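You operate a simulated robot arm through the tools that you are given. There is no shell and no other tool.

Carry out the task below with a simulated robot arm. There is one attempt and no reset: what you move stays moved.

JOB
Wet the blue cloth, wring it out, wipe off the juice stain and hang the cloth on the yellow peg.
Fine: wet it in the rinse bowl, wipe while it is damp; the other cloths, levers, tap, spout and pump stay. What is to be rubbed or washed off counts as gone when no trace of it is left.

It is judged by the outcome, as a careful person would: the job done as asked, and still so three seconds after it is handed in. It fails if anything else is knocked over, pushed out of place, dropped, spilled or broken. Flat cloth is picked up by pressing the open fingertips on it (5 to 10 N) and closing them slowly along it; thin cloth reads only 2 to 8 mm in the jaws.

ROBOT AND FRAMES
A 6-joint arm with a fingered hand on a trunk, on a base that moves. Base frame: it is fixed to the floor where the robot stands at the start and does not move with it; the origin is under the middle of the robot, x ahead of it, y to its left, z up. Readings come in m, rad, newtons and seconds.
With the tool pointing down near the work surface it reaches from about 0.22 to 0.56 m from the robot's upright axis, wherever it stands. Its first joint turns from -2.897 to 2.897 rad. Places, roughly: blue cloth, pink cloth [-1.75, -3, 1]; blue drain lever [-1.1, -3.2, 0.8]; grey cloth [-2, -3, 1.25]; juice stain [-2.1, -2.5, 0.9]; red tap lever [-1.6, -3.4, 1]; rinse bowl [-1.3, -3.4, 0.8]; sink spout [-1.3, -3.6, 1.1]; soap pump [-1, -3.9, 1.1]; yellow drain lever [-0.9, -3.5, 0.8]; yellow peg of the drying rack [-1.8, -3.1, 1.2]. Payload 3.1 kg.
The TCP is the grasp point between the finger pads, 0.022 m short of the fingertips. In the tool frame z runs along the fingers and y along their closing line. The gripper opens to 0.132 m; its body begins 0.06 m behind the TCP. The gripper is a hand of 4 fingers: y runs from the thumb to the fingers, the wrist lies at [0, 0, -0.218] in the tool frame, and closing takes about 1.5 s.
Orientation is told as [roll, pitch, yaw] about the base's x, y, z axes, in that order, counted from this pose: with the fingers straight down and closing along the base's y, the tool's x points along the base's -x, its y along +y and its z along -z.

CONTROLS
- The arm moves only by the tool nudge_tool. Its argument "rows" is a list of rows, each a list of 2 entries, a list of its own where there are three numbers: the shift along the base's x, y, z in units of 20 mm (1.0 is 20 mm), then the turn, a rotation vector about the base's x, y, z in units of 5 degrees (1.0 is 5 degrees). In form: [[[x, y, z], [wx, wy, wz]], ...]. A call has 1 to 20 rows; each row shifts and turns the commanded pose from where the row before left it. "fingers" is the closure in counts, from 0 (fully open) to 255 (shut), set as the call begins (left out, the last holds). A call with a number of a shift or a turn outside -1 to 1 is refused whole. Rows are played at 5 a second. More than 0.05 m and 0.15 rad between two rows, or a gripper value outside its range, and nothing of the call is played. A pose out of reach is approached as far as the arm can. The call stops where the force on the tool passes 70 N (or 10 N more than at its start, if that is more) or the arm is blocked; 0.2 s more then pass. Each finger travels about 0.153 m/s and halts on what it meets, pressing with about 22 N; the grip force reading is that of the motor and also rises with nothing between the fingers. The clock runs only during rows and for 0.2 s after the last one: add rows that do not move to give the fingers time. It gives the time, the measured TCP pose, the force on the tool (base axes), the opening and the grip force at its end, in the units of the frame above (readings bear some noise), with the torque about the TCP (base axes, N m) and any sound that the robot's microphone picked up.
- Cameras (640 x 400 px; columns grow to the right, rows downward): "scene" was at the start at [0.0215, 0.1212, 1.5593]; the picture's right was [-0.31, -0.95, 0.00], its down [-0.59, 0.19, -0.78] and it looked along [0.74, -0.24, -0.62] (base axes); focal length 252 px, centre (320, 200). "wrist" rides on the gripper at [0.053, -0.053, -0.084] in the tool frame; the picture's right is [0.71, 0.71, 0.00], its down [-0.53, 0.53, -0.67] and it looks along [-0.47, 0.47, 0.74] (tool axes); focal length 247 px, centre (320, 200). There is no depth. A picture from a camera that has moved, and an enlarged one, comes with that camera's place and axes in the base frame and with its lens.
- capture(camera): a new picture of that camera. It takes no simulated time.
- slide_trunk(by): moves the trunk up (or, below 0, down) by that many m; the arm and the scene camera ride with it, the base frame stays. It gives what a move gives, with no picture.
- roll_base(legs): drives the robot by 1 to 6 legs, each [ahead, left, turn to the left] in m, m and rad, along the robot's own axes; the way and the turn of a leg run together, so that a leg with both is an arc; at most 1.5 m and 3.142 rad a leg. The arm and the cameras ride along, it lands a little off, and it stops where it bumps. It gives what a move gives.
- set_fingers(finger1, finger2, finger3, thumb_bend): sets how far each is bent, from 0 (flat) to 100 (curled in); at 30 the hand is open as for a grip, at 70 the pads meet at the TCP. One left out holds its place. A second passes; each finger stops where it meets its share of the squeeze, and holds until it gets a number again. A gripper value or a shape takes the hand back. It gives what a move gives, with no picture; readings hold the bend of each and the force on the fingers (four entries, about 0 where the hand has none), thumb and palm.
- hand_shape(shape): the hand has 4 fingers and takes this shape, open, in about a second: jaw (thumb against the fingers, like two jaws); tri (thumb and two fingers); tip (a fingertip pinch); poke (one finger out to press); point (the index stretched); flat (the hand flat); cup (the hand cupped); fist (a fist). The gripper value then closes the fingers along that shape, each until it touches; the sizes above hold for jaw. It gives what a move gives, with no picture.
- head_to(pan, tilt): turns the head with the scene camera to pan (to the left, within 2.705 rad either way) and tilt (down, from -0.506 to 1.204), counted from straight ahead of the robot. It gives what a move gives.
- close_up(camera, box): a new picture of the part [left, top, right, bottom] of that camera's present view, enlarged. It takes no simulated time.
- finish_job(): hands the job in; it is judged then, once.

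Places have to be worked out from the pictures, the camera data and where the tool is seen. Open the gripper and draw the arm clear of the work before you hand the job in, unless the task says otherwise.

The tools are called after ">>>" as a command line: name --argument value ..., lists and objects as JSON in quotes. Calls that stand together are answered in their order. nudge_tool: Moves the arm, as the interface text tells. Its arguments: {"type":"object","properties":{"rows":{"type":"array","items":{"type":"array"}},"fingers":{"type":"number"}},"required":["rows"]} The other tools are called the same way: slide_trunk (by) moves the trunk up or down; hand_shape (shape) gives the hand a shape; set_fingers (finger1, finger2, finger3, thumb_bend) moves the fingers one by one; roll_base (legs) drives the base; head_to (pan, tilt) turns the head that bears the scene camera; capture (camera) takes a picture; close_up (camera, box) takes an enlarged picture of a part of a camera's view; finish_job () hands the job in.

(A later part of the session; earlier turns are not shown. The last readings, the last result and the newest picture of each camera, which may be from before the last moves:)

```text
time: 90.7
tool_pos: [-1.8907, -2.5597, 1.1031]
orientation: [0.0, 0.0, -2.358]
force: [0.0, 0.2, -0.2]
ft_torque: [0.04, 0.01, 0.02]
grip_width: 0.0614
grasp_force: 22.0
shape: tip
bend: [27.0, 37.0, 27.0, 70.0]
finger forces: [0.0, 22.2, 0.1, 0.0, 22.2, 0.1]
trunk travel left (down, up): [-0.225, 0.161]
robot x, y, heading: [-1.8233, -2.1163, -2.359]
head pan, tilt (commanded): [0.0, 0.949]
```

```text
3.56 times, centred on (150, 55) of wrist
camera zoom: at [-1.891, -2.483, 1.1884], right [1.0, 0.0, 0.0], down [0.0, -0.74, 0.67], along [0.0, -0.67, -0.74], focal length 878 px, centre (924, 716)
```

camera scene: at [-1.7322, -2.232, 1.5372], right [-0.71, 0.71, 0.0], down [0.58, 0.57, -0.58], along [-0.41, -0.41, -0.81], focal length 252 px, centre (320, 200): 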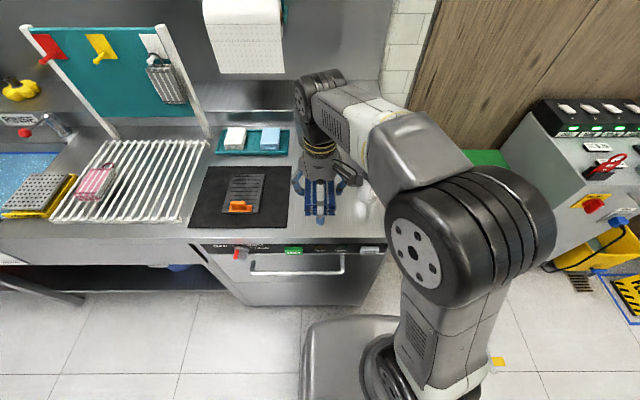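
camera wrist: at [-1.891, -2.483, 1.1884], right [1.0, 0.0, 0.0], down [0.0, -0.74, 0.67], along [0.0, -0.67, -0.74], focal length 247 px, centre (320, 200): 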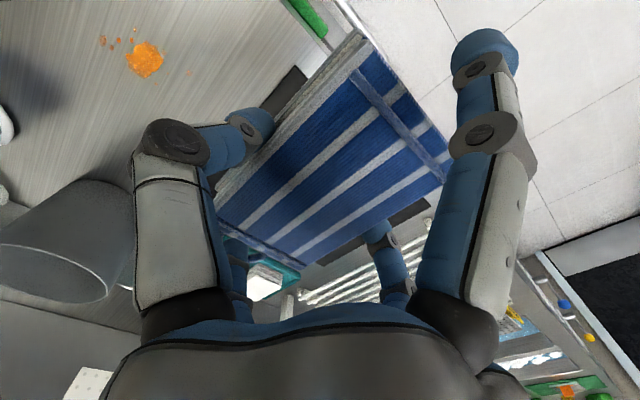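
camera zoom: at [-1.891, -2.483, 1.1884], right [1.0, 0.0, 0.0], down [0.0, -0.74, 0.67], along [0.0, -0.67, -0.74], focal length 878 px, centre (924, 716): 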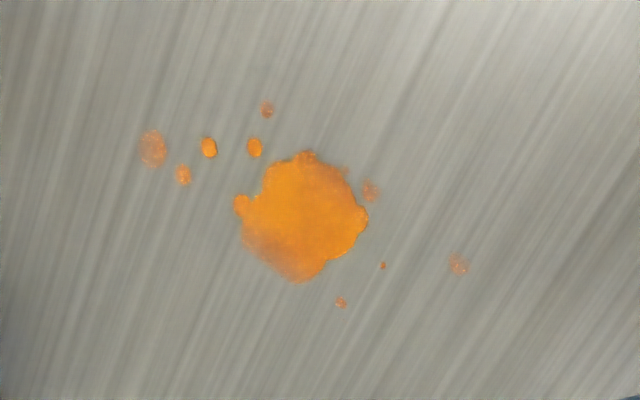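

All specks lie within about a 77 x 45 mm patch, and the pitcher's left side is about 10 cm right of the stain centre. I bring the damp pad over the left part of the stain at low height and check clearance to the pitcher.

>>> nudge_tool --rows '[[[-0.9, -0.04, -0.55], [0, 0, 0]], [[-0.9, -0.04, -0.55], [0, 0, 0]], [[-0.9, -0.04, -0.55], [0, 0, 0]], [[-0.9, -0.04, -0.55], [0, 0, 0]], [[-0.9, -0.04, -0.55], [0, 0, 0]], [[-0.9, -0.04, -0.55], [0, 0, 0]], [[-0.9, -0.04, -0.55], [0, 0, 0]], [[-0.9, -0.04, -0.55], [0, 0, 0]], [[-0.9, -0.04, -0.55], [0, 0, 0]], [[0, 0, 0], [0, 0, 0]]]'

>>> capture --camera "scene"

>>> capture --camera "wrist"

```text
time: 92.9
tool_pos: [-2.0515, -2.5673, 1.0042]
orientation: [-0.002, -0.001, -2.359]
force: [0.2, -0.2, -1.0]
ft_torque: [0.01, 0.02, -0.02]
grip_width: 0.0615
grasp_force: 21.8
shape: tip
bend: [27.0, 37.0, 27.0, 70.0]
finger forces: [0.0, 22.1, 0.0, 0.0, 22.1, 0.0]
trunk travel left (down, up): [-0.225, 0.161]
robot x, y, heading: [-1.8256, -2.1221, -2.359]
head pan, tilt (commanded): [0.0, 0.949]
```

```text
taken
camera scene: at [-1.7315, -2.2322, 1.5372], right [-0.71, 0.71, 0.0], down [0.58, 0.57, -0.58], along [-0.41, -0.41, -0.81], focal length 252 px, centre (320, 200)
```

scene: 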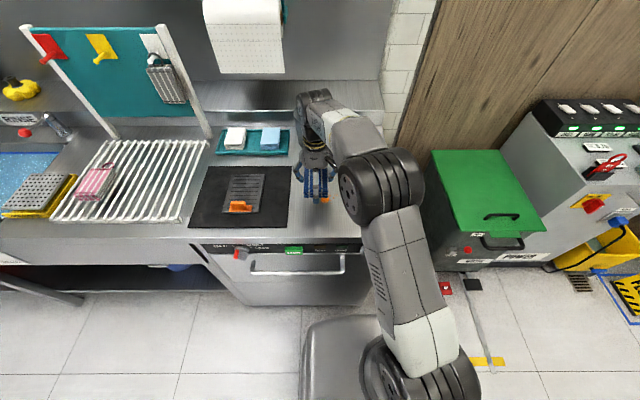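

```text
taken
camera wrist: at [-2.0518, -2.4902, 1.0898], right [1.0, 0.0, 0.0], down [0.0, -0.74, 0.67], along [0.0, -0.67, -0.74], focal length 247 px, centre (320, 200)
```

wrist: 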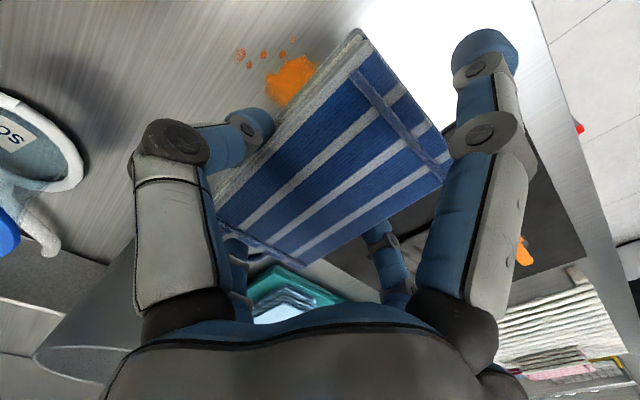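

Clearance is fine; the elbow is well above everything. I lower the pad onto the counter, stepwise until contact.

>>> nudge_tool --rows '[[[0, 0, -1], [0, 0, 0]], [[0, 0, -1], [0, 0, 0]], [[0, 0, -0.6], [0, 0, 0]], [[0, 0, 0], [0, 0, 0]]]'

>>> nudge_tool --rows '[[[0, 0, -0.2], [0, 0, 0]], [[0, 0, -0.2], [0, 0, 0]], [[0, 0, 0], [0, 0, 0]]]'

```text
time: 93.9
tool_pos: [-2.0515, -2.5644, 0.9514]
orientation: [0.0, 0.001, -2.359]
force: [0.0, 0.5, -1.5]
ft_torque: [0.0, 0.04, -0.02]
grip_width: 0.0615
grasp_force: 21.8
shape: tip
bend: [27.0, 37.0, 27.0, 70.0]
finger forces: [0.1, 22.1, 0.1, 0.0, 22.0, 0.0]
trunk travel left (down, up): [-0.225, 0.161]
robot x, y, heading: [-1.827, -2.1185, -2.359]
head pan, tilt (commanded): [0.0, 0.949]
```

```text
time: 94.7
tool_pos: [-2.0523, -2.5649, 0.9445]
orientation: [-0.001, 0.001, -2.358]
force: [0.0, -0.3, 0.0]
ft_torque: [0.01, -0.02, 0.0]
grip_width: 0.0615
grasp_force: 22.3
shape: tip
bend: [27.0, 37.0, 27.0, 70.0]
finger forces: [0.1, 22.1, 0.0, 0.1, 22.1, 0.0]
trunk travel left (down, up): [-0.225, 0.161]
robot x, y, heading: [-1.8243, -2.117, -2.361]
head pan, tilt (commanded): [0.0, 0.949]
```

>>> nudge_tool --rows '[[[0, 0, -0.15], [0, 0, 0]], [[0, 0, -0.15], [0, 0, 0]], [[0, 0, 0], [0, 0, 0]]]'

>>> nudge_tool --rows '[[[0, 0, -0.1], [0, 0, 0]], [[0, 0, -0.1], [0, 0, 0]], [[0, 0, 0], [0, 0, 0]]]'

>>> capture --camera "wrist"

```text
time: 95.5
tool_pos: [-2.0515, -2.5653, 0.9395]
orientation: [0.0, 0.0, -2.358]
force: [0.3, 0.0, -0.8]
ft_torque: [-0.02, 0.03, -0.03]
grip_width: 0.0615
grasp_force: 22.1
shape: tip
bend: [27.0, 37.0, 27.0, 70.0]
finger forces: [0.0, 22.1, 0.0, 0.1, 22.1, 0.0]
trunk travel left (down, up): [-0.225, 0.161]
robot x, y, heading: [-1.827, -2.1163, -2.356]
head pan, tilt (commanded): [0.0, 0.949]
```

```text
time: 96.3
tool_pos: [-2.0535, -2.5652, 0.9344]
orientation: [0.0, 0.0, -2.359]
force: [-0.7, -1.4, -1.1]
ft_torque: [0.02, -0.01, -0.04]
grip_width: 0.0616
grasp_force: 22.1
shape: tip
bend: [27.0, 37.0, 27.0, 70.0]
finger forces: [0.0, 22.2, 0.0, 0.0, 22.2, 0.0]
trunk travel left (down, up): [-0.225, 0.161]
robot x, y, heading: [-1.8274, -2.1192, -2.36]
head pan, tilt (commanded): [0.0, 0.949]
```

```text
taken
camera wrist: at [-2.0535, -2.4892, 1.0195], right [1.0, 0.0, 0.0], down [0.0, -0.74, 0.67], along [0.0, -0.67, -0.74], focal length 247 px, centre (320, 200)
```

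wrist: 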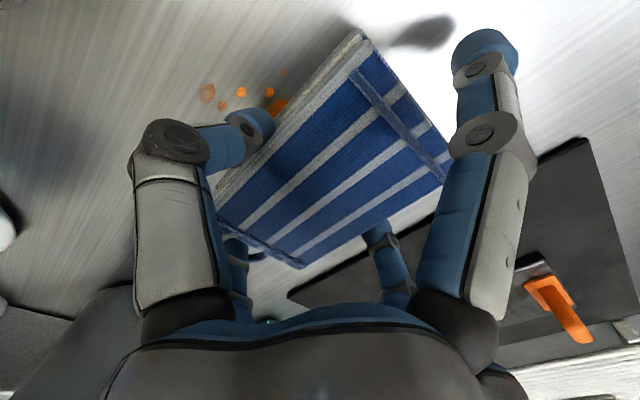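

Not touching yet at z=0.934. I continue down in 2 mm steps.

>>> nudge_tool --rows '[[[0, 0, -0.1], [0, 0, 0]], [[0, 0, -0.1], [0, 0, 0]], [[0, 0, 0], [0, 0, 0]]]'

>>> nudge_tool --rows '[[[0, 0, -0.1], [0, 0, 0]], [[0, 0, -0.1], [0, 0, 0]], [[0, 0, 0], [0, 0, 0]]]'

```text
time: 97.1
tool_pos: [-2.0516, -2.5667, 0.9307]
orientation: [0.001, 0.0, -2.358]
force: [0.3, 0.3, -0.6]
ft_torque: [0.0, -0.03, -0.01]
grip_width: 0.0611
grasp_force: 22.2
shape: tip
bend: [27.0, 37.0, 27.0, 70.0]
finger forces: [0.1, 22.1, 0.1, 0.1, 22.2, 0.0]
trunk travel left (down, up): [-0.225, 0.161]
robot x, y, heading: [-1.8288, -2.1212, -2.356]
head pan, tilt (commanded): [0.0, 0.949]
```

```text
time: 97.9
tool_pos: [-2.053, -2.566, 0.9288]
orientation: [-0.001, -0.004, -2.359]
force: [-0.2, -0.7, 11.2]
ft_torque: [0.01, 0.04, -0.01]
grip_width: 0.0613
grasp_force: 21.9
shape: tip
bend: [27.0, 37.0, 27.0, 70.0]
finger forces: [0.0, 22.9, 0.0, 0.0, 22.6, 0.1]
trunk travel left (down, up): [-0.225, 0.161]
robot x, y, heading: [-1.8287, -2.1212, -2.359]
head pan, tilt (commanded): [0.0, 0.949]
```

Contact with 11 N at z=0.929. I wipe slowly to the right across the stain (about 40 mm), staying clear of the pitcher.

>>> nudge_tool --rows '[[[-0.3, 0.31, 0.02], [0, 0, 0]], [[-0.3, 0.31, 0.02], [0, 0, 0]], [[-0.3, 0.31, 0], [0, 0, 0]], [[-0.3, 0.31, 0], [0, 0, 0]], [[0, 0, 0], [0, 0, 0]]]'

>>> capture --camera "wrist"

>>> close_up --camera "scene" --box '[260, 110, 440, 230]'

```text
time: 99.1
tool_pos: [-2.0762, -2.541, 0.9289]
orientation: [-0.001, 0.001, -2.358]
force: [2.8, -2.4, 8.6]
ft_torque: [-0.08, -0.09, 0.0]
grip_width: 0.0623
grasp_force: 21.7
shape: tip
bend: [27.0, 37.0, 27.0, 70.0]
finger forces: [0.0, 24.3, 0.0, 0.1, 20.4, 0.0]
trunk travel left (down, up): [-0.225, 0.161]
robot x, y, heading: [-1.8267, -2.1185, -2.361]
head pan, tilt (commanded): [0.0, 0.949]
```

```text
taken
camera wrist: at [-2.0763, -2.4645, 1.0133], right [1.0, 0.0, 0.0], down [0.0, -0.74, 0.67], along [0.0, -0.67, -0.74], focal length 247 px, centre (320, 200)
```

wrist: 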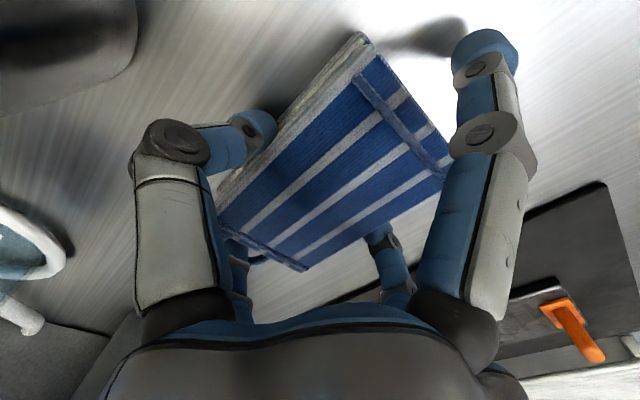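

```text
3.33 times, centred on (350, 170) of scene
camera zoom: at [-1.7309, -2.2321, 1.5371], right [-0.71, 0.71, 0.0], down [0.58, 0.57, -0.58], along [-0.41, -0.41, -0.81], focal length 842 px, centre (220, 300)
```

zoom: 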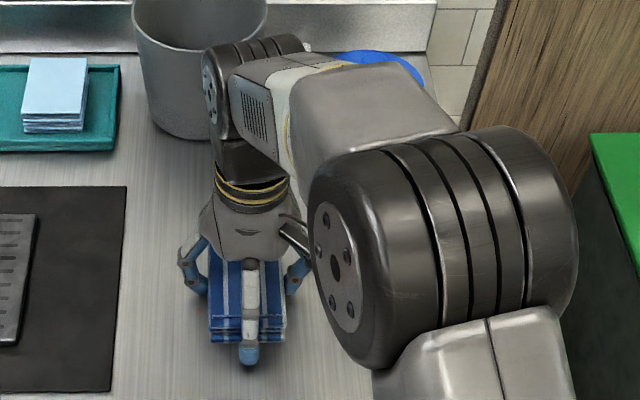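

No collision, drag about 3.7 N, specks on the right are now under the pad. I add more strokes: a bit further right, then back left with small depth offsets.

>>> nudge_tool --rows '[[[-0.25, 0.26, 0], [0, 0, 0]], [[-0.4, -0.39, 0], [0, 0, 0]], [[0.404, -0.4166, 0], [0, 0, 0]], [[0.404, -0.4166, 0], [0, 0, 0]], [[0.404, -0.4166, 0], [0, 0, 0]], [[0.404, -0.4166, 0], [0, 0, 0]], [[0.404, -0.4166, 0], [0, 0, 0]], [[0.539, 0.522, 0], [0, 0, 0]], [[0.3, 0.29, 0], [0, 0, 0]], [[-0.404, 0.4166, 0], [0, 0, 0]], [[-0.404, 0.4166, 0], [0, 0, 0]], [[-0.404, 0.4166, 0], [0, 0, 0]], [[-0.404, 0.4166, 0], [0, 0, 0]], [[-0.404, 0.4166, 0], [0, 0, 0]], [[0, 0, 0], [0, 0, 0]]]'

>>> capture --camera "wrist"

```text
time: 102.3
tool_pos: [-2.0726, -2.5303, 0.9289]
orientation: [-0.001, 0.0, -2.356]
force: [1.7, -1.2, 3.8]
ft_torque: [-0.05, -0.04, 0.01]
grip_width: 0.0621
grasp_force: 21.6
shape: tip
bend: [27.0, 37.0, 27.0, 70.0]
finger forces: [0.1, 23.3, 0.0, 0.0, 21.3, 0.0]
trunk travel left (down, up): [-0.225, 0.161]
robot x, y, heading: [-1.8305, -2.1194, -2.353]
head pan, tilt (commanded): [0.0, 0.949]
```

```text
taken
camera wrist: at [-2.0733, -2.4524, 1.0135], right [1.0, 0.0, 0.0], down [0.0, -0.74, 0.67], along [0.0, -0.67, -0.74], focal length 247 px, centre (320, 200)
```

wrist: 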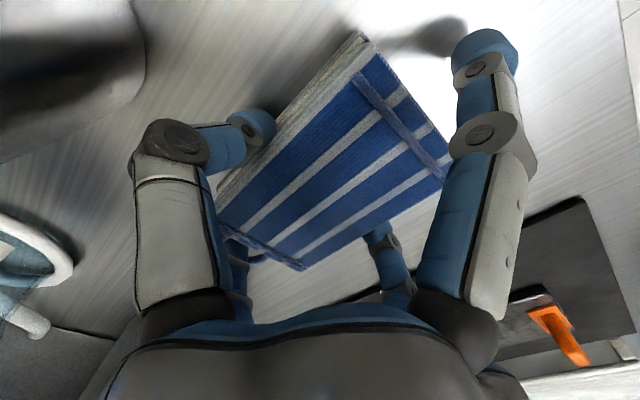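

Pressure dropped to about 4 N, so I press down slightly more and repeat strokes leftward and back, then end on the left.

>>> nudge_tool --rows '[[[0, 0, -0.08], [0, 0, 0]], [[0.404, -0.4166, 0], [0, 0, 0]], [[0.404, -0.4166, 0], [0, 0, 0]], [[0.404, -0.4166, 0], [0, 0, 0]], [[0.404, -0.4166, 0], [0, 0, 0]], [[0.404, -0.4166, 0], [0, 0, 0]], [[-0.4, -0.39, 0], [0, 0, 0]], [[-0.404, 0.4166, 0], [0, 0, 0]], [[-0.404, 0.4166, 0], [0, 0, 0]], [[-0.404, 0.4166, 0], [0, 0, 0]], [[-0.404, 0.4166, 0], [0, 0, 0]], [[-0.404, 0.4166, 0], [0, 0, 0]], [[-0.4, -0.39, 0], [0, 0, 0]], [[0.404, -0.4166, 0], [0, 0, 0]], [[0.404, -0.4166, 0], [0, 0, 0]], [[0.404, -0.4166, 0], [0, 0, 0]], [[0.404, -0.4166, 0], [0, 0, 0]], [[0.404, -0.4166, 0], [0, 0, 0]], [[0, 0, 0], [0, 0, 0]]]'

>>> capture --camera "wrist"

```text
time: 106.3
tool_pos: [-2.0479, -2.5831, 0.926]
orientation: [-0.001, -0.001, -2.358]
force: [-4.4, 5.3, 14.6]
ft_torque: [0.2, 0.23, 0.0]
grip_width: 0.0625
grasp_force: 21.7
shape: tip
bend: [27.0, 38.0, 27.0, 70.0]
finger forces: [0.0, 20.3, 0.0, 0.1, 27.2, 0.0]
trunk travel left (down, up): [-0.225, 0.161]
robot x, y, heading: [-1.8276, -2.1176, -2.357]
head pan, tilt (commanded): [0.0, 0.949]
```

```text
taken
camera wrist: at [-2.0479, -2.507, 1.0113], right [1.0, 0.0, 0.0], down [0.0, -0.74, 0.67], along [0.0, -0.67, -0.74], focal length 247 px, centre (320, 200)
```

wrist: 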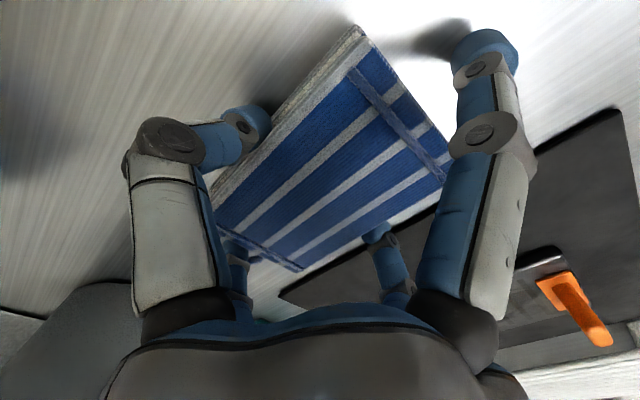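

The right side looks clean. I lift the pad and move back to the left viewpoint to inspect the counter.

>>> nudge_tool --rows '[[[0, 0, 0.5], [0, 0, 0]], [[0, 0, 1], [0, 0, 0]], [[0, 0, 1], [0, 0, 0]], [[0, 0, 1], [0, 0, 0]], [[0.87, 0.13, 1], [0, 0, 0]], [[0.87, 0.13, 1], [0, 0, 0]], [[0.87, 0.13, 1], [0, 0, 0]], [[0.87, 0.13, 1], [0, 0, 0]], [[0.87, 0.13, 1], [0, 0, 0]], [[0.87, 0.13, 0.4], [0, 0, 0]], [[0.87, 0.13, 0], [0, 0, 0]], [[0.87, 0.13, 0], [0, 0, 0]], [[0.87, 0.13, 0], [0, 0, 0]], [[0, 0, 0], [0, 0, 0]]]'

>>> capture --camera "wrist"

>>> close_up --camera "wrist" --box '[60, 0, 240, 110]'

>>> capture --camera "scene"

```text
time: 109.3
tool_pos: [-1.8921, -2.5619, 1.1037]
orientation: [0.001, 0.0, -2.359]
force: [0.1, 0.4, -1.5]
ft_torque: [-0.02, 0.0, 0.01]
grip_width: 0.0627
grasp_force: 22.3
shape: tip
bend: [27.0, 38.0, 27.0, 70.0]
finger forces: [0.1, 21.9, 0.1, 0.0, 22.0, 0.0]
trunk travel left (down, up): [-0.225, 0.161]
robot x, y, heading: [-1.8289, -2.1208, -2.359]
head pan, tilt (commanded): [0.0, 0.949]
```

```text
taken
camera wrist: at [-1.8925, -2.4856, 1.1893], right [1.0, 0.0, 0.0], down [0.0, -0.74, 0.67], along [0.0, -0.67, -0.74], focal length 247 px, centre (320, 200)
```

wrist: 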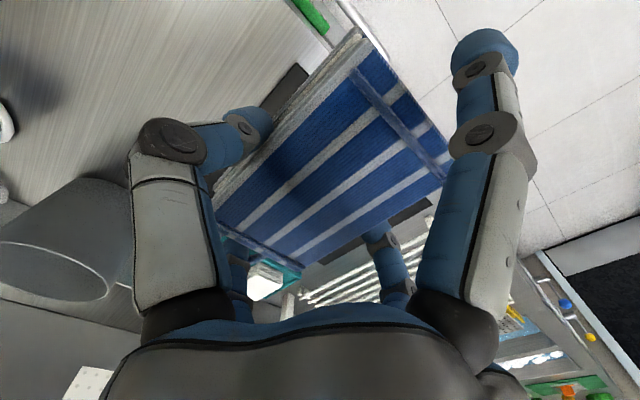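

```text
3.56 times, centred on (150, 55) of wrist
camera zoom: at [-1.8925, -2.4856, 1.1893], right [1.0, 0.0, 0.0], down [0.0, -0.74, 0.67], along [0.0, -0.67, -0.74], focal length 878 px, centre (924, 716)
```

zoom: 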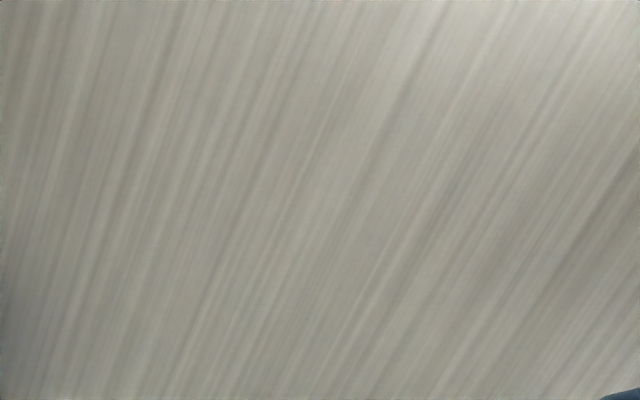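

```text
taken
camera scene: at [-1.7322, -2.2325, 1.5372], right [-0.71, 0.71, 0.0], down [0.58, 0.57, -0.58], along [-0.41, -0.41, -0.81], focal length 252 px, centre (320, 200)
```

scene: 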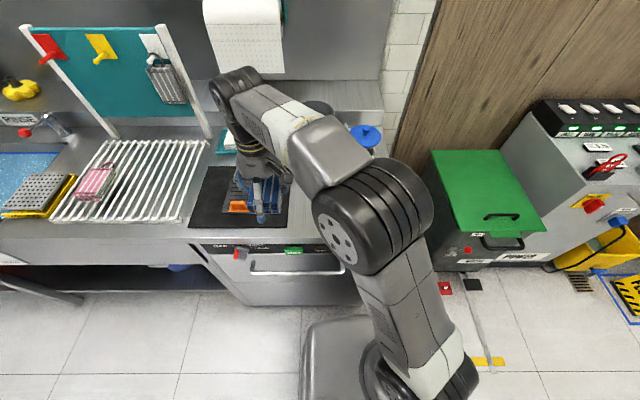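

The stain is completely gone in the close view. Now I drive left to stand in front of the yellow peg (which lies at lateral position in line with the camera after a 0.60 m shift).

>>> roll_base --legs '[[0.0, 0.6, -0.013]]'

>>> head_to --pan 0.0 --tilt 0.6

>>> capture --camera "scene"

>>> close_up --camera "scene" --box '[230, 80, 410, 200]'

```text
time: 112.7
tool_pos: [-1.4766, -2.9944, 1.1033]
orientation: [-0.002, -0.001, -2.379]
force: [0.0, 0.0, -0.7]
ft_torque: [0.0, 0.02, -0.03]
grip_width: 0.0627
grasp_force: 22.3
shape: tip
bend: [27.0, 38.0, 27.0, 70.0]
finger forces: [0.0, 22.0, 0.0, 0.1, 22.0, 0.0]
trunk travel left (down, up): [-0.225, 0.161]
robot x, y, heading: [-1.4026, -2.5502, -2.383]
head pan, tilt (commanded): [0.0, 0.949]
```

```text
time: 113.5
tool_pos: [-1.4766, -2.9946, 1.1038]
orientation: [0.0, 0.0, -2.378]
force: [0.4, -0.1, -1.1]
ft_torque: [-0.01, 0.0, -0.02]
grip_width: 0.0625
grasp_force: 21.6
shape: tip
bend: [27.0, 38.0, 27.0, 70.0]
finger forces: [0.0, 22.0, 0.0, 0.0, 22.1, 0.0]
trunk travel left (down, up): [-0.225, 0.161]
robot x, y, heading: [-1.4029, -2.5562, -2.378]
head pan, tilt (commanded): [0.0, 0.6]
```

```text
taken
camera scene: at [-1.3212, -2.6788, 1.5655], right [-0.69, 0.72, 0.0], down [0.41, 0.39, -0.82], along [-0.6, -0.57, -0.57], focal length 252 px, centre (320, 200)
```

scene: 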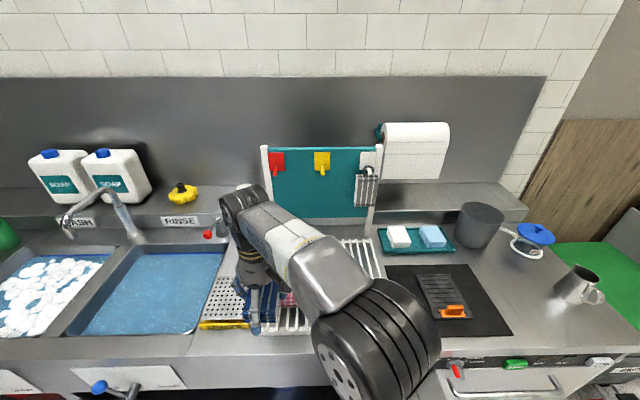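

```text
3.33 times, centred on (320, 140) of scene
camera zoom: at [-1.3212, -2.6788, 1.5655], right [-0.69, 0.72, 0.0], down [0.41, 0.39, -0.82], along [-0.6, -0.57, -0.57], focal length 842 px, centre (320, 400)
```

zoom: 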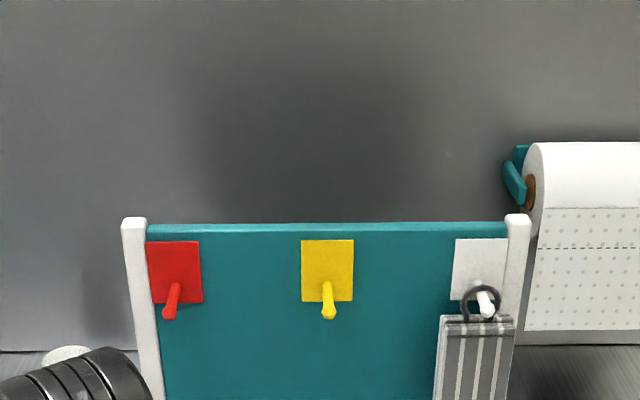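

The peg is nearly straight ahead of the camera. I zoom in strongly on the yellow peg and the hung grey cloth to learn the loop and peg geometry.

>>> close_up --camera "scene" --box '[300, 145, 390, 210]'

```text
6.15 times, centred on (345, 178) of scene
camera zoom: at [-1.3212, -2.6788, 1.5655], right [-0.69, 0.72, 0.0], down [0.41, 0.39, -0.82], along [-0.6, -0.57, -0.57], focal length 1554 px, centre (166, 338)
```

zoom: 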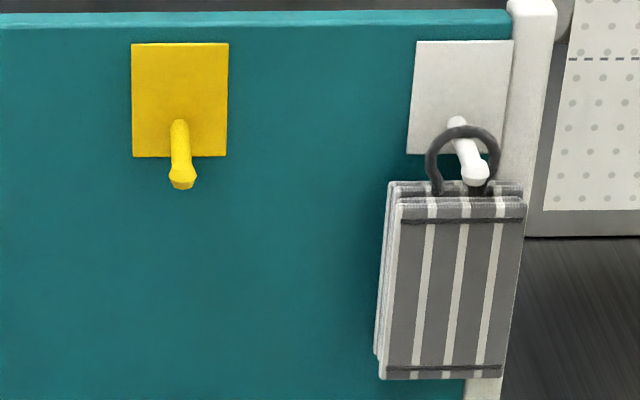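

Geometry: peg tip at lateral a≈-0.994, z≈1.206, horizontal and about 4 cm long; the loop's free hole is about 25 mm wide. I move the hand right to line up with the peg, then begin rotating the tool from pointing down to pointing at the panel.

>>> nudge_tool --rows '[[[-0.898, 0.413, 0], [0, 0, 0]], [[-0.898, 0.413, 0], [0, 0, 0]], [[-0.898, 0.413, 0], [0, 0, 0]], [[-0.898, 0.413, 0], [0, 0, 0]], [[-0.898, 0.413, 0], [0, 0, 0]], [[-0.898, 0.413, 0], [0, 0, 0]], [[-0.898, 0.413, 0], [0, 0, 0]], [[0, 0, 0], [0, 0, 0]]]'

>>> nudge_tool --rows '[[[-0.2, -0.193, 0.125], [-0.692, 0.722, 0]], [[-0.2, -0.193, 0.125], [-0.692, 0.722, 0]], [[-0.2, -0.193, 0.125], [-0.692, 0.722, 0]], [[-0.2, -0.193, 0.125], [-0.692, 0.722, 0]], [[-0.2, -0.193, 0.125], [-0.692, 0.722, 0]], [[-0.2, -0.193, 0.125], [-0.692, 0.722, 0]], [[0, 0, 0], [0, 0, 0]]]'

>>> capture --camera "scene"

```text
time: 115.3
tool_pos: [-1.6025, -2.9359, 1.1051]
orientation: [0.0, 0.0, -2.378]
force: [0.8, 0.8, -0.7]
ft_torque: [0.01, -0.02, -0.01]
grip_width: 0.0628
grasp_force: 22.0
shape: tip
bend: [27.0, 38.0, 27.0, 70.0]
finger forces: [0.1, 21.9, 0.0, 0.1, 21.9, 0.0]
trunk travel left (down, up): [-0.225, 0.161]
robot x, y, heading: [-1.4013, -2.5531, -2.379]
head pan, tilt (commanded): [0.0, 0.6]
```

```text
time: 117.0
tool_pos: [-1.6263, -2.9598, 1.1191]
orientation: [0.0, -0.521, -2.377]
force: [0.1, 0.5, -0.9]
ft_torque: [-0.01, 0.02, -0.04]
grip_width: 0.0628
grasp_force: 21.8
shape: tip
bend: [27.0, 38.0, 27.0, 70.0]
finger forces: [0.1, 21.8, 0.1, 0.1, 22.0, 0.0]
trunk travel left (down, up): [-0.225, 0.161]
robot x, y, heading: [-1.4009, -2.5519, -2.381]
head pan, tilt (commanded): [0.0, 0.6]
```

```text
taken
camera scene: at [-1.3214, -2.6789, 1.5656], right [-0.69, 0.72, 0.0], down [0.41, 0.39, -0.82], along [-0.6, -0.57, -0.57], focal length 252 px, centre (320, 200)
```

scene: 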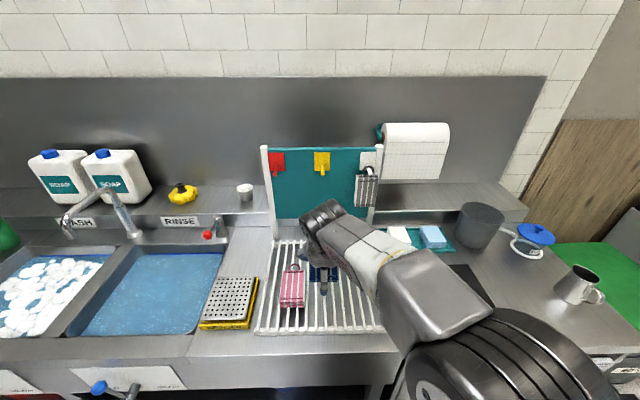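

The rotation goes well (30° done). I continue the remaining 60° while moving forward and up a little.

>>> nudge_tool --rows '[[[-0.2, -0.193, 0.125], [-0.692, 0.722, 0]], [[-0.2, -0.193, 0.125], [-0.692, 0.722, 0]], [[-0.2, -0.193, 0.125], [-0.692, 0.722, 0]], [[-0.2, -0.193, 0.125], [-0.692, 0.722, 0]], [[-0.2, -0.193, 0.125], [-0.692, 0.722, 0]], [[-0.2, -0.193, 0.125], [-0.692, 0.722, 0]], [[0, 0, 0], [0, 0, 0]]]'

>>> capture --camera "scene"

>>> capture --camera "wrist"

```text
time: 118.5
tool_pos: [-1.6511, -2.9842, 1.1331]
orientation: [0.0, -1.047, -2.377]
force: [0.6, 0.2, -0.6]
ft_torque: [0.01, 0.03, -0.02]
grip_width: 0.0624
grasp_force: 21.4
shape: tip
bend: [27.0, 38.0, 27.0, 70.0]
finger forces: [0.0, 21.7, 0.1, 0.0, 21.7, 0.0]
trunk travel left (down, up): [-0.225, 0.161]
robot x, y, heading: [-1.4028, -2.5534, -2.377]
head pan, tilt (commanded): [0.0, 0.6]
```

```text
taken
camera scene: at [-1.3213, -2.6786, 1.5656], right [-0.69, 0.72, 0.0], down [0.41, 0.39, -0.83], along [-0.6, -0.57, -0.56], focal length 252 px, centre (320, 200)
```

scene: 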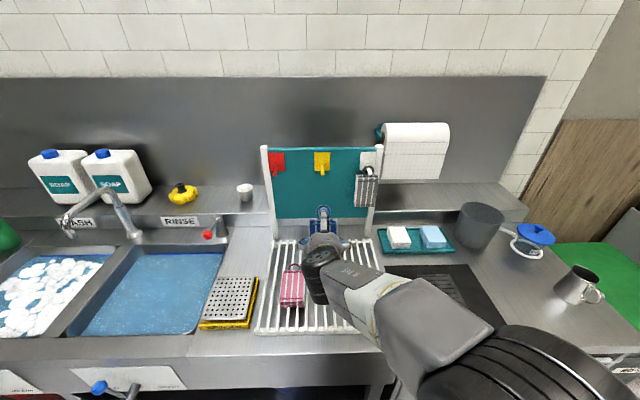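

```text
taken
camera wrist: at [-1.6159, -2.8751, 1.1307], right [0.74, -0.27, -0.61], down [0.59, -0.16, 0.79], along [-0.31, -0.95, 0.04], focal length 247 px, centre (320, 200)
```

wrist: 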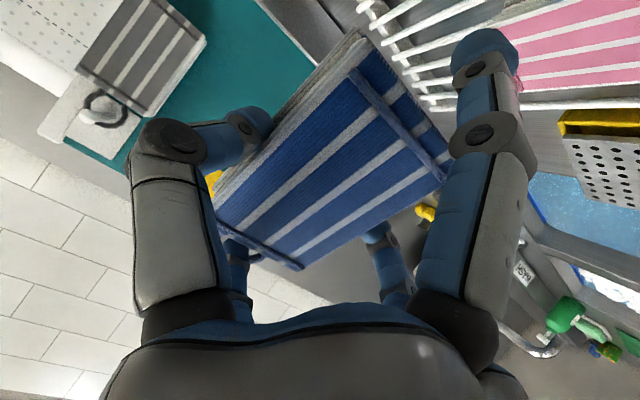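

Sixty degrees done; I finish the last 30°.

>>> nudge_tool --rows '[[[-0.2, -0.193, 0.125], [-0.692, 0.722, 0]], [[-0.2, -0.193, 0.125], [-0.692, 0.722, 0]], [[-0.2, -0.193, 0.125], [-0.692, 0.722, 0]], [[-0.2, -0.193, 0.125], [-0.692, 0.722, 0]], [[-0.2, -0.193, 0.125], [-0.692, 0.722, 0]], [[-0.2, -0.193, 0.0], [-0.692, 0.722, 0]], [[0, 0, 0], [0, 0, 0]]]'

>>> capture --camera "scene"

>>> close_up --camera "scene" --box '[270, 130, 380, 270]'

```text
time: 120.2
tool_pos: [-1.6732, -3.0059, 1.1461]
orientation: [-2.996, -1.568, 0.618]
force: [0.5, 0.5, -0.9]
ft_torque: [0.02, 0.0, -0.03]
grip_width: 0.0623
grasp_force: 21.6
shape: tip
bend: [27.0, 38.0, 27.0, 70.0]
finger forces: [0.0, 21.6, 0.1, 0.1, 21.5, 0.0]
trunk travel left (down, up): [-0.225, 0.161]
robot x, y, heading: [-1.4014, -2.5519, -2.372]
head pan, tilt (commanded): [0.0, 0.6]
```

```text
taken
camera scene: at [-1.3212, -2.6784, 1.5656], right [-0.69, 0.72, 0.0], down [0.41, 0.39, -0.83], along [-0.6, -0.57, -0.56], focal length 252 px, centre (320, 200)
```

scene: 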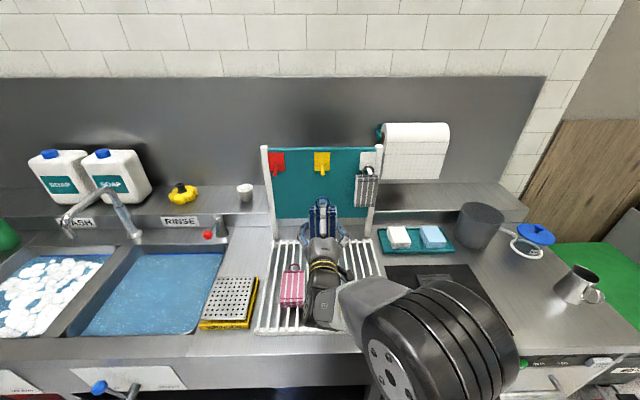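

```text
2.86 times, centred on (325, 200) of scene
camera zoom: at [-1.3212, -2.6784, 1.5656], right [-0.69, 0.72, 0.0], down [0.41, 0.39, -0.83], along [-0.6, -0.57, -0.56], focal length 721 px, centre (306, 200)
```

zoom: 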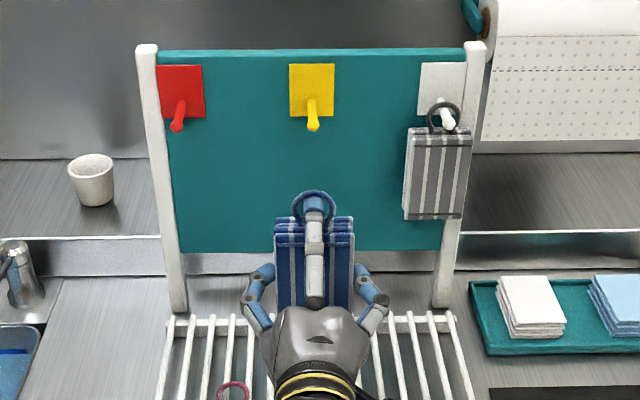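

The cloth now hangs upright in front of the panel with its loop up, but finger3 stands right behind the loop where the peg must come through. I zoom in to measure the loop before moving that finger away.

>>> close_up --camera "scene" --box '[290, 150, 360, 200]'

>>> close_up --camera "scene" --box '[290, 185, 360, 240]'

>>> capture --camera "wrist"

```text
8.00 times, centred on (325, 175) of scene
camera zoom: at [-1.3212, -2.6784, 1.5656], right [-0.69, 0.72, 0.0], down [0.41, 0.39, -0.83], along [-0.6, -0.57, -0.56], focal length 2020 px, centre (280, 400)
```

zoom: 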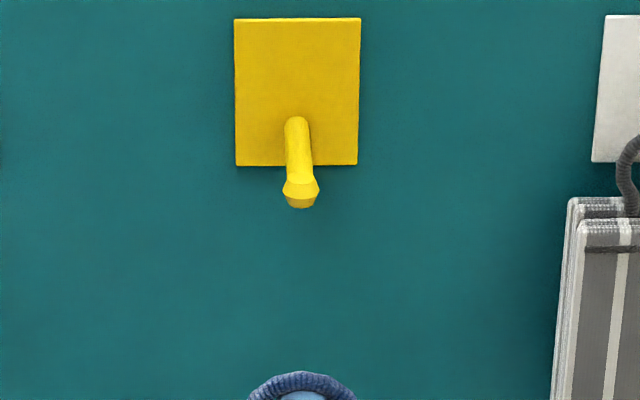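

```text
7.27 times, centred on (325, 212) of scene
camera zoom: at [-1.3212, -2.6784, 1.5656], right [-0.69, 0.72, 0.0], down [0.41, 0.39, -0.83], along [-0.6, -0.57, -0.56], focal length 1836 px, centre (284, 109)
```

zoom: 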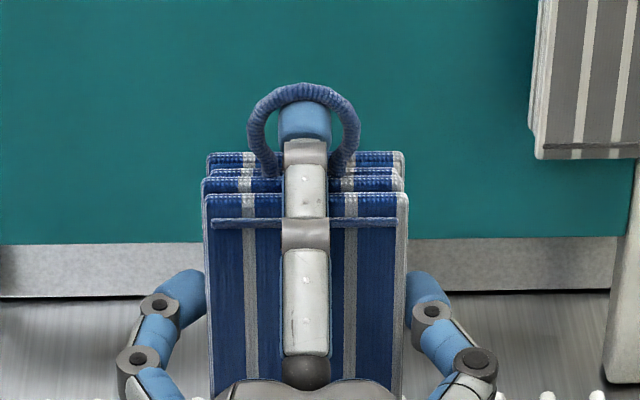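

```text
taken
camera wrist: at [-1.6494, -2.9094, 1.0947], right [0.49, -0.51, -0.71], down [0.85, 0.08, 0.53], along [-0.21, -0.86, 0.47], focal length 247 px, centre (320, 200)
```

wrist: 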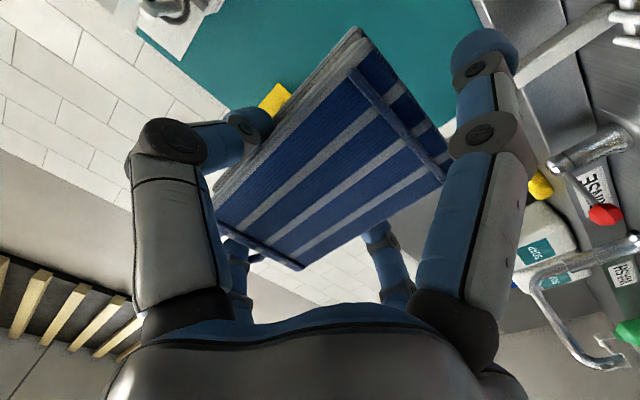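

The loop is a ring about 37 mm across, its centre some 70 mm above the TCP; laterally it is within about 1.5 mm of the peg. I open only finger3 flat so that the peg has free room behind the loop, leaving the gripping fingers as they are.

>>> set_fingers --finger3 0

>>> close_up --camera "scene" --box '[270, 140, 380, 250]'

>>> capture --camera "wrist"

```text
time: 121.2
tool_pos: [-1.6741, -3.0069, 1.147]
orientation: [-1.718, -1.571, -0.657]
force: [0.5, -0.3, -0.6]
ft_torque: [0.0, 0.01, 0.01]
grip_width: 0.0692
grasp_force: 24.7
shape: fingers
bend: [27.0, 38.0, 24.0, 70.0]
finger forces: [0.0, 21.4, 6.5, 0.0, 21.6, 0.0]
trunk travel left (down, up): [-0.225, 0.161]
robot x, y, heading: [-1.4027, -2.5483, -2.377]
head pan, tilt (commanded): [0.0, 0.6]
```

```text
3.64 times, centred on (325, 195) of scene
camera zoom: at [-1.3213, -2.6788, 1.5656], right [-0.69, 0.72, 0.0], down [0.41, 0.39, -0.82], along [-0.6, -0.57, -0.57], focal length 918 px, centre (302, 218)
```

zoom: 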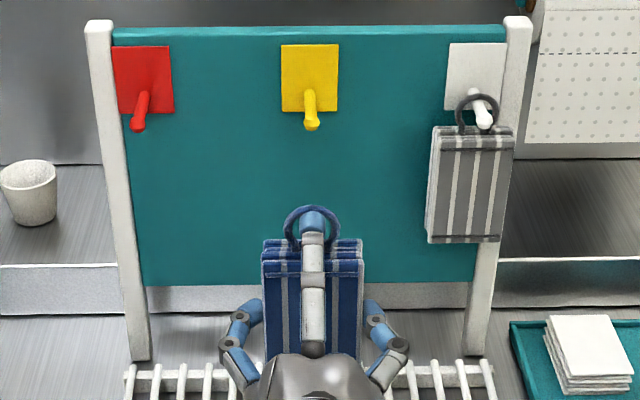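

```text
taken
camera wrist: at [-1.6495, -2.9095, 1.0948], right [0.49, -0.51, -0.71], down [0.85, 0.08, 0.53], along [-0.21, -0.86, 0.47], focal length 247 px, centre (320, 200)
```

wrist: 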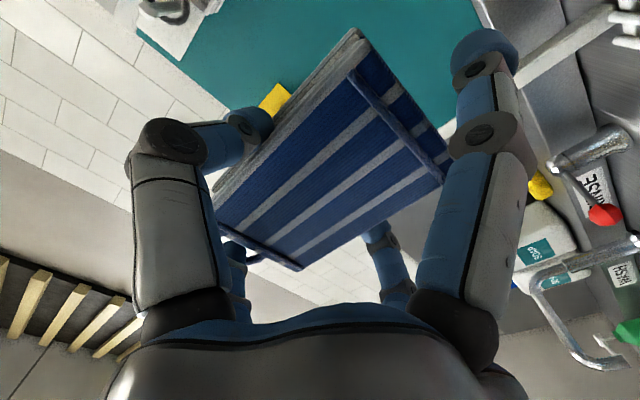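

Finger3 stopped at 24 with 6.5 N: its tip has poked through the loop, so it cannot open. I'll undo that safely: relax finger3, turn the tool back down, set the cloth on the drainer where it lay, and re-grip it with the front and rear fingers kept open.

>>> set_fingers --finger3 27

>>> nudge_tool --rows '[[[0.2, 0.193, 0], [0.692, -0.722, 0]], [[0.2, 0.193, -0.125], [0.692, -0.722, 0]], [[0.2, 0.193, -0.125], [0.692, -0.722, 0]], [[0.2, 0.193, -0.125], [0.692, -0.722, 0]], [[0.2, 0.193, -0.125], [0.692, -0.722, 0]], [[0.2, 0.193, -0.125], [0.692, -0.722, 0]], [[0.2, 0.193, -0.125], [0.692, -0.722, 0]], [[0.2, 0.193, -0.125], [0.692, -0.722, 0]], [[0.2, 0.193, -0.125], [0.692, -0.722, 0]], [[0, 0, 0], [0, 0, 0]]]'

```text
time: 122.2
tool_pos: [-1.6729, -3.0073, 1.1468]
orientation: [-1.628, -1.572, -0.749]
force: [0.9, -0.8, -1.0]
ft_torque: [0.01, 0.0, 0.02]
grip_width: 0.0691
grasp_force: 22.0
shape: fingers
bend: [27.0, 38.0, 27.0, 70.0]
finger forces: [0.0, 21.5, 0.0, 0.1, 21.6, 0.0]
trunk travel left (down, up): [-0.225, 0.161]
robot x, y, heading: [-1.406, -2.5521, -2.376]
head pan, tilt (commanded): [0.0, 0.6]
```

```text
time: 124.3
tool_pos: [-1.6387, -2.9722, 1.1252]
orientation: [-0.002, -0.785, -2.377]
force: [0.6, 0.2, -1.0]
ft_torque: [-0.01, 0.02, -0.04]
grip_width: 0.0691
grasp_force: 21.1
shape: fingers
bend: [27.0, 38.0, 27.0, 70.0]
finger forces: [0.0, 21.1, 0.1, 0.0, 21.2, 0.1]
trunk travel left (down, up): [-0.225, 0.161]
robot x, y, heading: [-1.4027, -2.5521, -2.373]
head pan, tilt (commanded): [0.0, 0.6]
```

The grip is still firm. I finish turning the tool down and move above the cloth's original spot on the drainer.

>>> nudge_tool --rows '[[[0.2, 0.193, -0.125], [0.692, -0.722, 0]], [[0.2, 0.193, -0.125], [0.692, -0.722, 0]], [[0.2, 0.193, -0.125], [0.692, -0.722, 0]], [[0.2, 0.193, -0.125], [0.692, -0.722, 0]], [[0.2, 0.193, -0.125], [0.692, -0.722, 0]], [[0.2, 0.193, -0.125], [0.692, -0.722, 0]], [[0.2, 0.193, -0.125], [0.692, -0.722, 0]], [[0.2, 0.193, -0.125], [0.692, -0.722, 0]], [[0.2, 0.193, -0.125], [0.692, -0.722, 0]], [[0, 0, 0], [0, 0, 0]]]'

>>> nudge_tool --rows '[[[-0.9, 0.03, -0.4], [0, 0, 0]], [[-0.9, 0.03, -0.4], [0, 0, 0]], [[-0.9, 0.03, -0.4], [0, 0, 0]], [[-0.9, 0.03, -0.4], [0, 0, 0]], [[-0.9, 0.03, -0.4], [0, 0, 0]], [[-0.9, 0.03, -0.4], [0, 0, 0]], [[-0.4, 0.0, -0.4], [0, 0, 0]], [[0, 0, -0.4], [0, 0, 0]], [[0, 0, 0], [0, 0, 0]]]'

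>>> capture --camera "wrist"

>>> capture --camera "scene"

```text
time: 126.5
tool_pos: [-1.6017, -2.9365, 1.1042]
orientation: [-0.001, 0.002, -2.377]
force: [0.4, -0.4, -1.1]
ft_torque: [0.0, 0.01, 0.02]
grip_width: 0.069
grasp_force: 21.6
shape: fingers
bend: [27.0, 38.0, 27.0, 70.0]
finger forces: [0.0, 21.0, 0.1, 0.1, 21.1, 0.1]
trunk travel left (down, up): [-0.225, 0.161]
robot x, y, heading: [-1.401, -2.5532, -2.374]
head pan, tilt (commanded): [0.0, 0.6]
```

```text
time: 128.6
tool_pos: [-1.7164, -2.9323, 1.0406]
orientation: [0.001, -0.001, -2.378]
force: [-0.1, -0.2, -0.7]
ft_torque: [-0.01, 0.0, -0.02]
grip_width: 0.0692
grasp_force: 20.5
shape: fingers
bend: [27.0, 38.0, 27.0, 70.0]
finger forces: [0.0, 21.1, 0.0, 0.0, 21.1, 0.0]
trunk travel left (down, up): [-0.225, 0.161]
robot x, y, heading: [-1.403, -2.5539, -2.381]
head pan, tilt (commanded): [0.0, 0.6]
```

```text
taken
camera wrist: at [-1.7155, -2.8556, 1.1263], right [1.0, -0.02, 0.0], down [-0.02, -0.74, 0.67], along [-0.01, -0.67, -0.74], focal length 247 px, centre (320, 200)
```

wrist: 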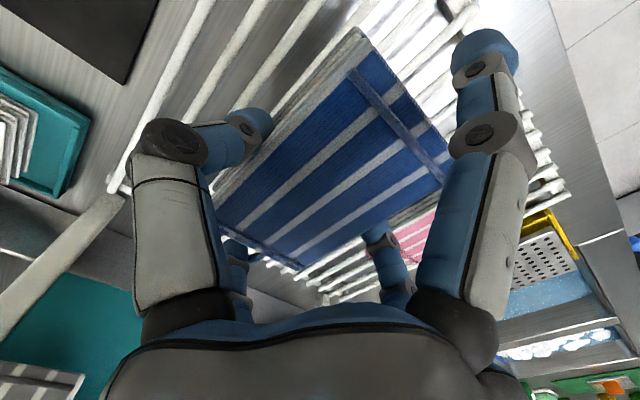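

```text
taken
camera scene: at [-1.3214, -2.6788, 1.5656], right [-0.69, 0.72, 0.0], down [0.41, 0.39, -0.82], along [-0.6, -0.57, -0.57], focal length 252 px, centre (320, 200)
```

scene: 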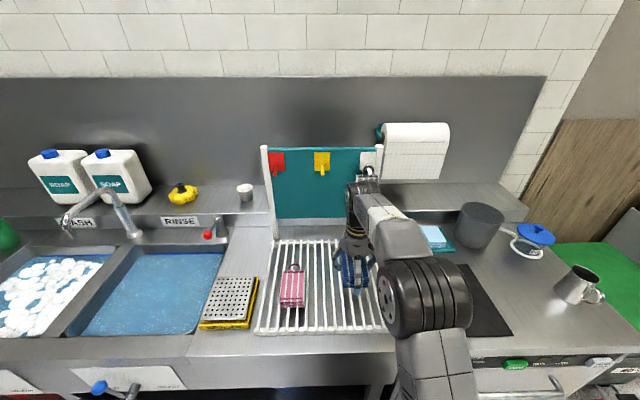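

Above the original spot. I lower the pad to the bars, slowing before contact.

>>> nudge_tool --rows '[[[0, 0, -1], [0, 0, 0]], [[0, 0, -1], [0, 0, 0]], [[0, 0, -1], [0, 0, 0]], [[0, 0, -0.4], [0, 0, 0]], [[0, 0, -0.2], [0, 0, 0]], [[0, 0, 0], [0, 0, 0]]]'

>>> nudge_tool --rows '[[[0, 0, -0.1], [0, 0, 0]], [[0, 0, -0.1], [0, 0, 0]], [[0, 0, 0], [0, 0, 0]]]'

>>> nudge_tool --rows '[[[0, 0, -0.1], [0, 0, 0]], [[0, 0, -0.1], [0, 0, 0]], [[0, 0, 0], [0, 0, 0]]]'

```text
time: 129.9
tool_pos: [-1.7165, -2.9322, 0.9683]
orientation: [0.0, 0.001, -2.377]
force: [0.1, 0.5, -0.4]
ft_torque: [0.0, -0.01, -0.01]
grip_width: 0.0689
grasp_force: 21.5
shape: fingers
bend: [27.0, 38.0, 27.0, 70.0]
finger forces: [0.0, 21.1, 0.0, 0.0, 21.0, 0.0]
trunk travel left (down, up): [-0.225, 0.161]
robot x, y, heading: [-1.4008, -2.5508, -2.374]
head pan, tilt (commanded): [0.0, 0.6]
```

```text
time: 130.8
tool_pos: [-1.7179, -2.9322, 0.9652]
orientation: [0.001, 0.0, -2.378]
force: [-1.1, 0.7, -0.3]
ft_torque: [0.01, 0.03, 0.02]
grip_width: 0.0689
grasp_force: 21.3
shape: fingers
bend: [27.0, 38.0, 27.0, 70.0]
finger forces: [0.1, 21.2, 0.1, 0.0, 21.0, 0.0]
trunk travel left (down, up): [-0.225, 0.161]
robot x, y, heading: [-1.4042, -2.5548, -2.381]
head pan, tilt (commanded): [0.0, 0.6]
```

```text
time: 131.6
tool_pos: [-1.7187, -2.9342, 0.9606]
orientation: [0.0, -0.002, -2.378]
force: [0.4, 1.4, -0.3]
ft_torque: [0.01, 0.02, 0.0]
grip_width: 0.0688
grasp_force: 21.2
shape: fingers
bend: [27.0, 38.0, 27.0, 70.0]
finger forces: [0.0, 21.2, 0.1, 0.1, 21.1, 0.0]
trunk travel left (down, up): [-0.225, 0.161]
robot x, y, heading: [-1.4003, -2.5511, -2.373]
head pan, tilt (commanded): [0.0, 0.6]
```

>>> nudge_tool --rows '[[[0, 0, -0.1], [0, 0, 0]], [[0, 0, -0.1], [0, 0, 0]], [[0, 0, 0], [0, 0, 0]]]'

>>> nudge_tool --rows '[[[0, 0, -0.1], [0, 0, 0]], [[0, 0, -0.1], [0, 0, 0]], [[0, 0, 0], [0, 0, 0]]]'

```text
time: 132.3
tool_pos: [-1.7188, -2.9327, 0.9577]
orientation: [0.0, -0.001, -2.377]
force: [0.1, -1.0, 4.4]
ft_torque: [-0.06, 0.0, -0.01]
grip_width: 0.0694
grasp_force: 21.3
shape: fingers
bend: [27.0, 38.0, 27.0, 70.0]
finger forces: [0.0, 21.2, 0.1, 0.1, 21.2, 0.1]
trunk travel left (down, up): [-0.225, 0.161]
robot x, y, heading: [-1.4017, -2.5563, -2.377]
head pan, tilt (commanded): [0.0, 0.6]
```

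```text
time: 133.2
tool_pos: [-1.7188, -2.9334, 0.9549]
orientation: [0.0, -0.006, -2.377]
force: [-3.3, -2.7, 27.4]
ft_torque: [0.02, 0.13, 0.03]
grip_width: 0.0687
grasp_force: 25.1
shape: fingers
bend: [27.0, 37.0, 27.0, 70.0]
finger forces: [0.0, 25.0, 0.0, 0.0, 24.9, 0.0]
trunk travel left (down, up): [-0.225, 0.161]
robot x, y, heading: [-1.4023, -2.5525, -2.376]
head pan, tilt (commanded): [0.0, 0.6]
```

Firmly down (27 N, a bit much). I raise 3 mm to unload and then open only finger2 and thumb.

>>> nudge_tool --rows '[[[0, 0, 0.15], [0, 0, 0]], [[0, 0, 0], [0, 0, 0]]]'

>>> set_fingers --finger2 28 --thumb_bend 40

>>> capture --camera "wrist"

```text
time: 133.8
tool_pos: [-1.7182, -2.9317, 0.9555]
orientation: [-0.001, -0.001, -2.377]
force: [-2.3, -3.7, 17.4]
ft_torque: [-0.01, 0.13, -0.03]
grip_width: 0.0688
grasp_force: 24.3
shape: fingers
bend: [27.0, 37.0, 27.0, 70.0]
finger forces: [0.0, 24.5, 0.1, 0.0, 24.6, 0.0]
trunk travel left (down, up): [-0.225, 0.161]
robot x, y, heading: [-1.4065, -2.5517, -2.384]
head pan, tilt (commanded): [0.0, 0.6]
```

```text
time: 134.8
tool_pos: [-1.7152, -2.9326, 0.9574]
orientation: [-0.001, -0.003, -2.377]
force: [7.8, -4.2, 26.0]
ft_torque: [0.81, 0.64, -0.16]
grip_width: 0.0734
grasp_force: 13.0
shape: fingers
bend: [27.0, 28.0, 27.0, 44.0]
finger forces: [0.1, 0.0, 0.0, 0.0, 25.9, 0.0]
trunk travel left (down, up): [-0.225, 0.161]
robot x, y, heading: [-1.4024, -2.5555, -2.38]
head pan, tilt (commanded): [0.0, 0.6]
```

```text
taken
camera wrist: at [-1.7143, -2.8554, 1.0425], right [1.0, -0.02, 0.0], down [-0.01, -0.74, 0.67], along [-0.02, -0.67, -0.74], focal length 247 px, centre (320, 200)
```

wrist: 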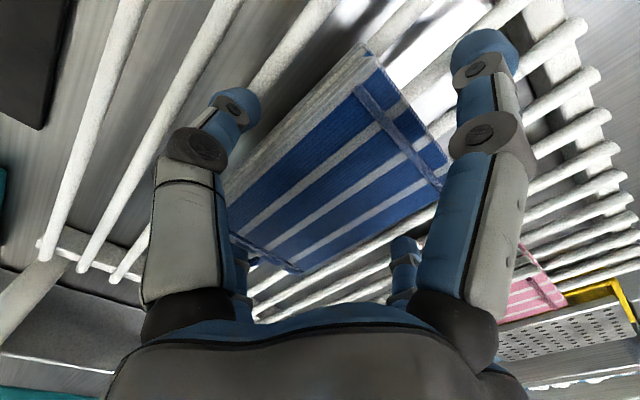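

The opening thumb now presses on a bar (26 N) as it straightened. I raise the hand a little to unload it; the pad is free of finger2.

>>> nudge_tool --rows '[[[0, 0, 0.3], [0, 0, 0]], [[0, 0, 0.3], [0, 0, 0]], [[0, 0, 0], [0, 0, 0]]]'

>>> capture --camera "wrist"

```text
time: 135.6
tool_pos: [-1.7203, -2.9326, 0.9672]
orientation: [-0.001, 0.001, -2.377]
force: [0.3, 0.3, 0.5]
ft_torque: [0.01, -0.02, -0.02]
grip_width: 0.0791
grasp_force: 0.0
shape: fingers
bend: [27.0, 28.0, 27.0, 40.0]
finger forces: [0.1, 0.0, 0.0, 0.0, 0.0, 0.0]
trunk travel left (down, up): [-0.225, 0.161]
robot x, y, heading: [-1.3985, -2.5517, -2.377]
head pan, tilt (commanded): [0.0, 0.6]
```

```text
taken
camera wrist: at [-1.7176, -2.8564, 1.0526], right [1.0, -0.02, 0.0], down [-0.02, -0.74, 0.67], along [-0.01, -0.67, -0.74], focal length 247 px, centre (320, 200)
```

wrist: 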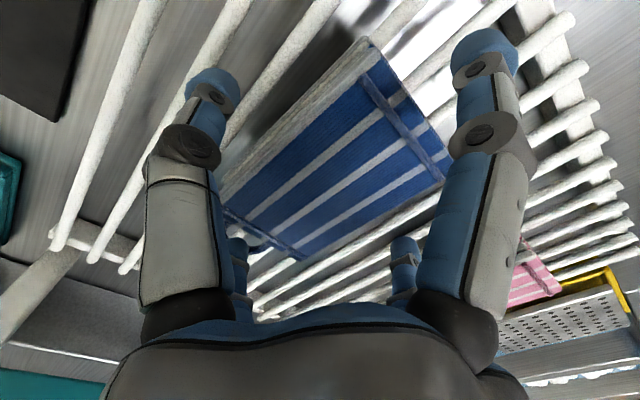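

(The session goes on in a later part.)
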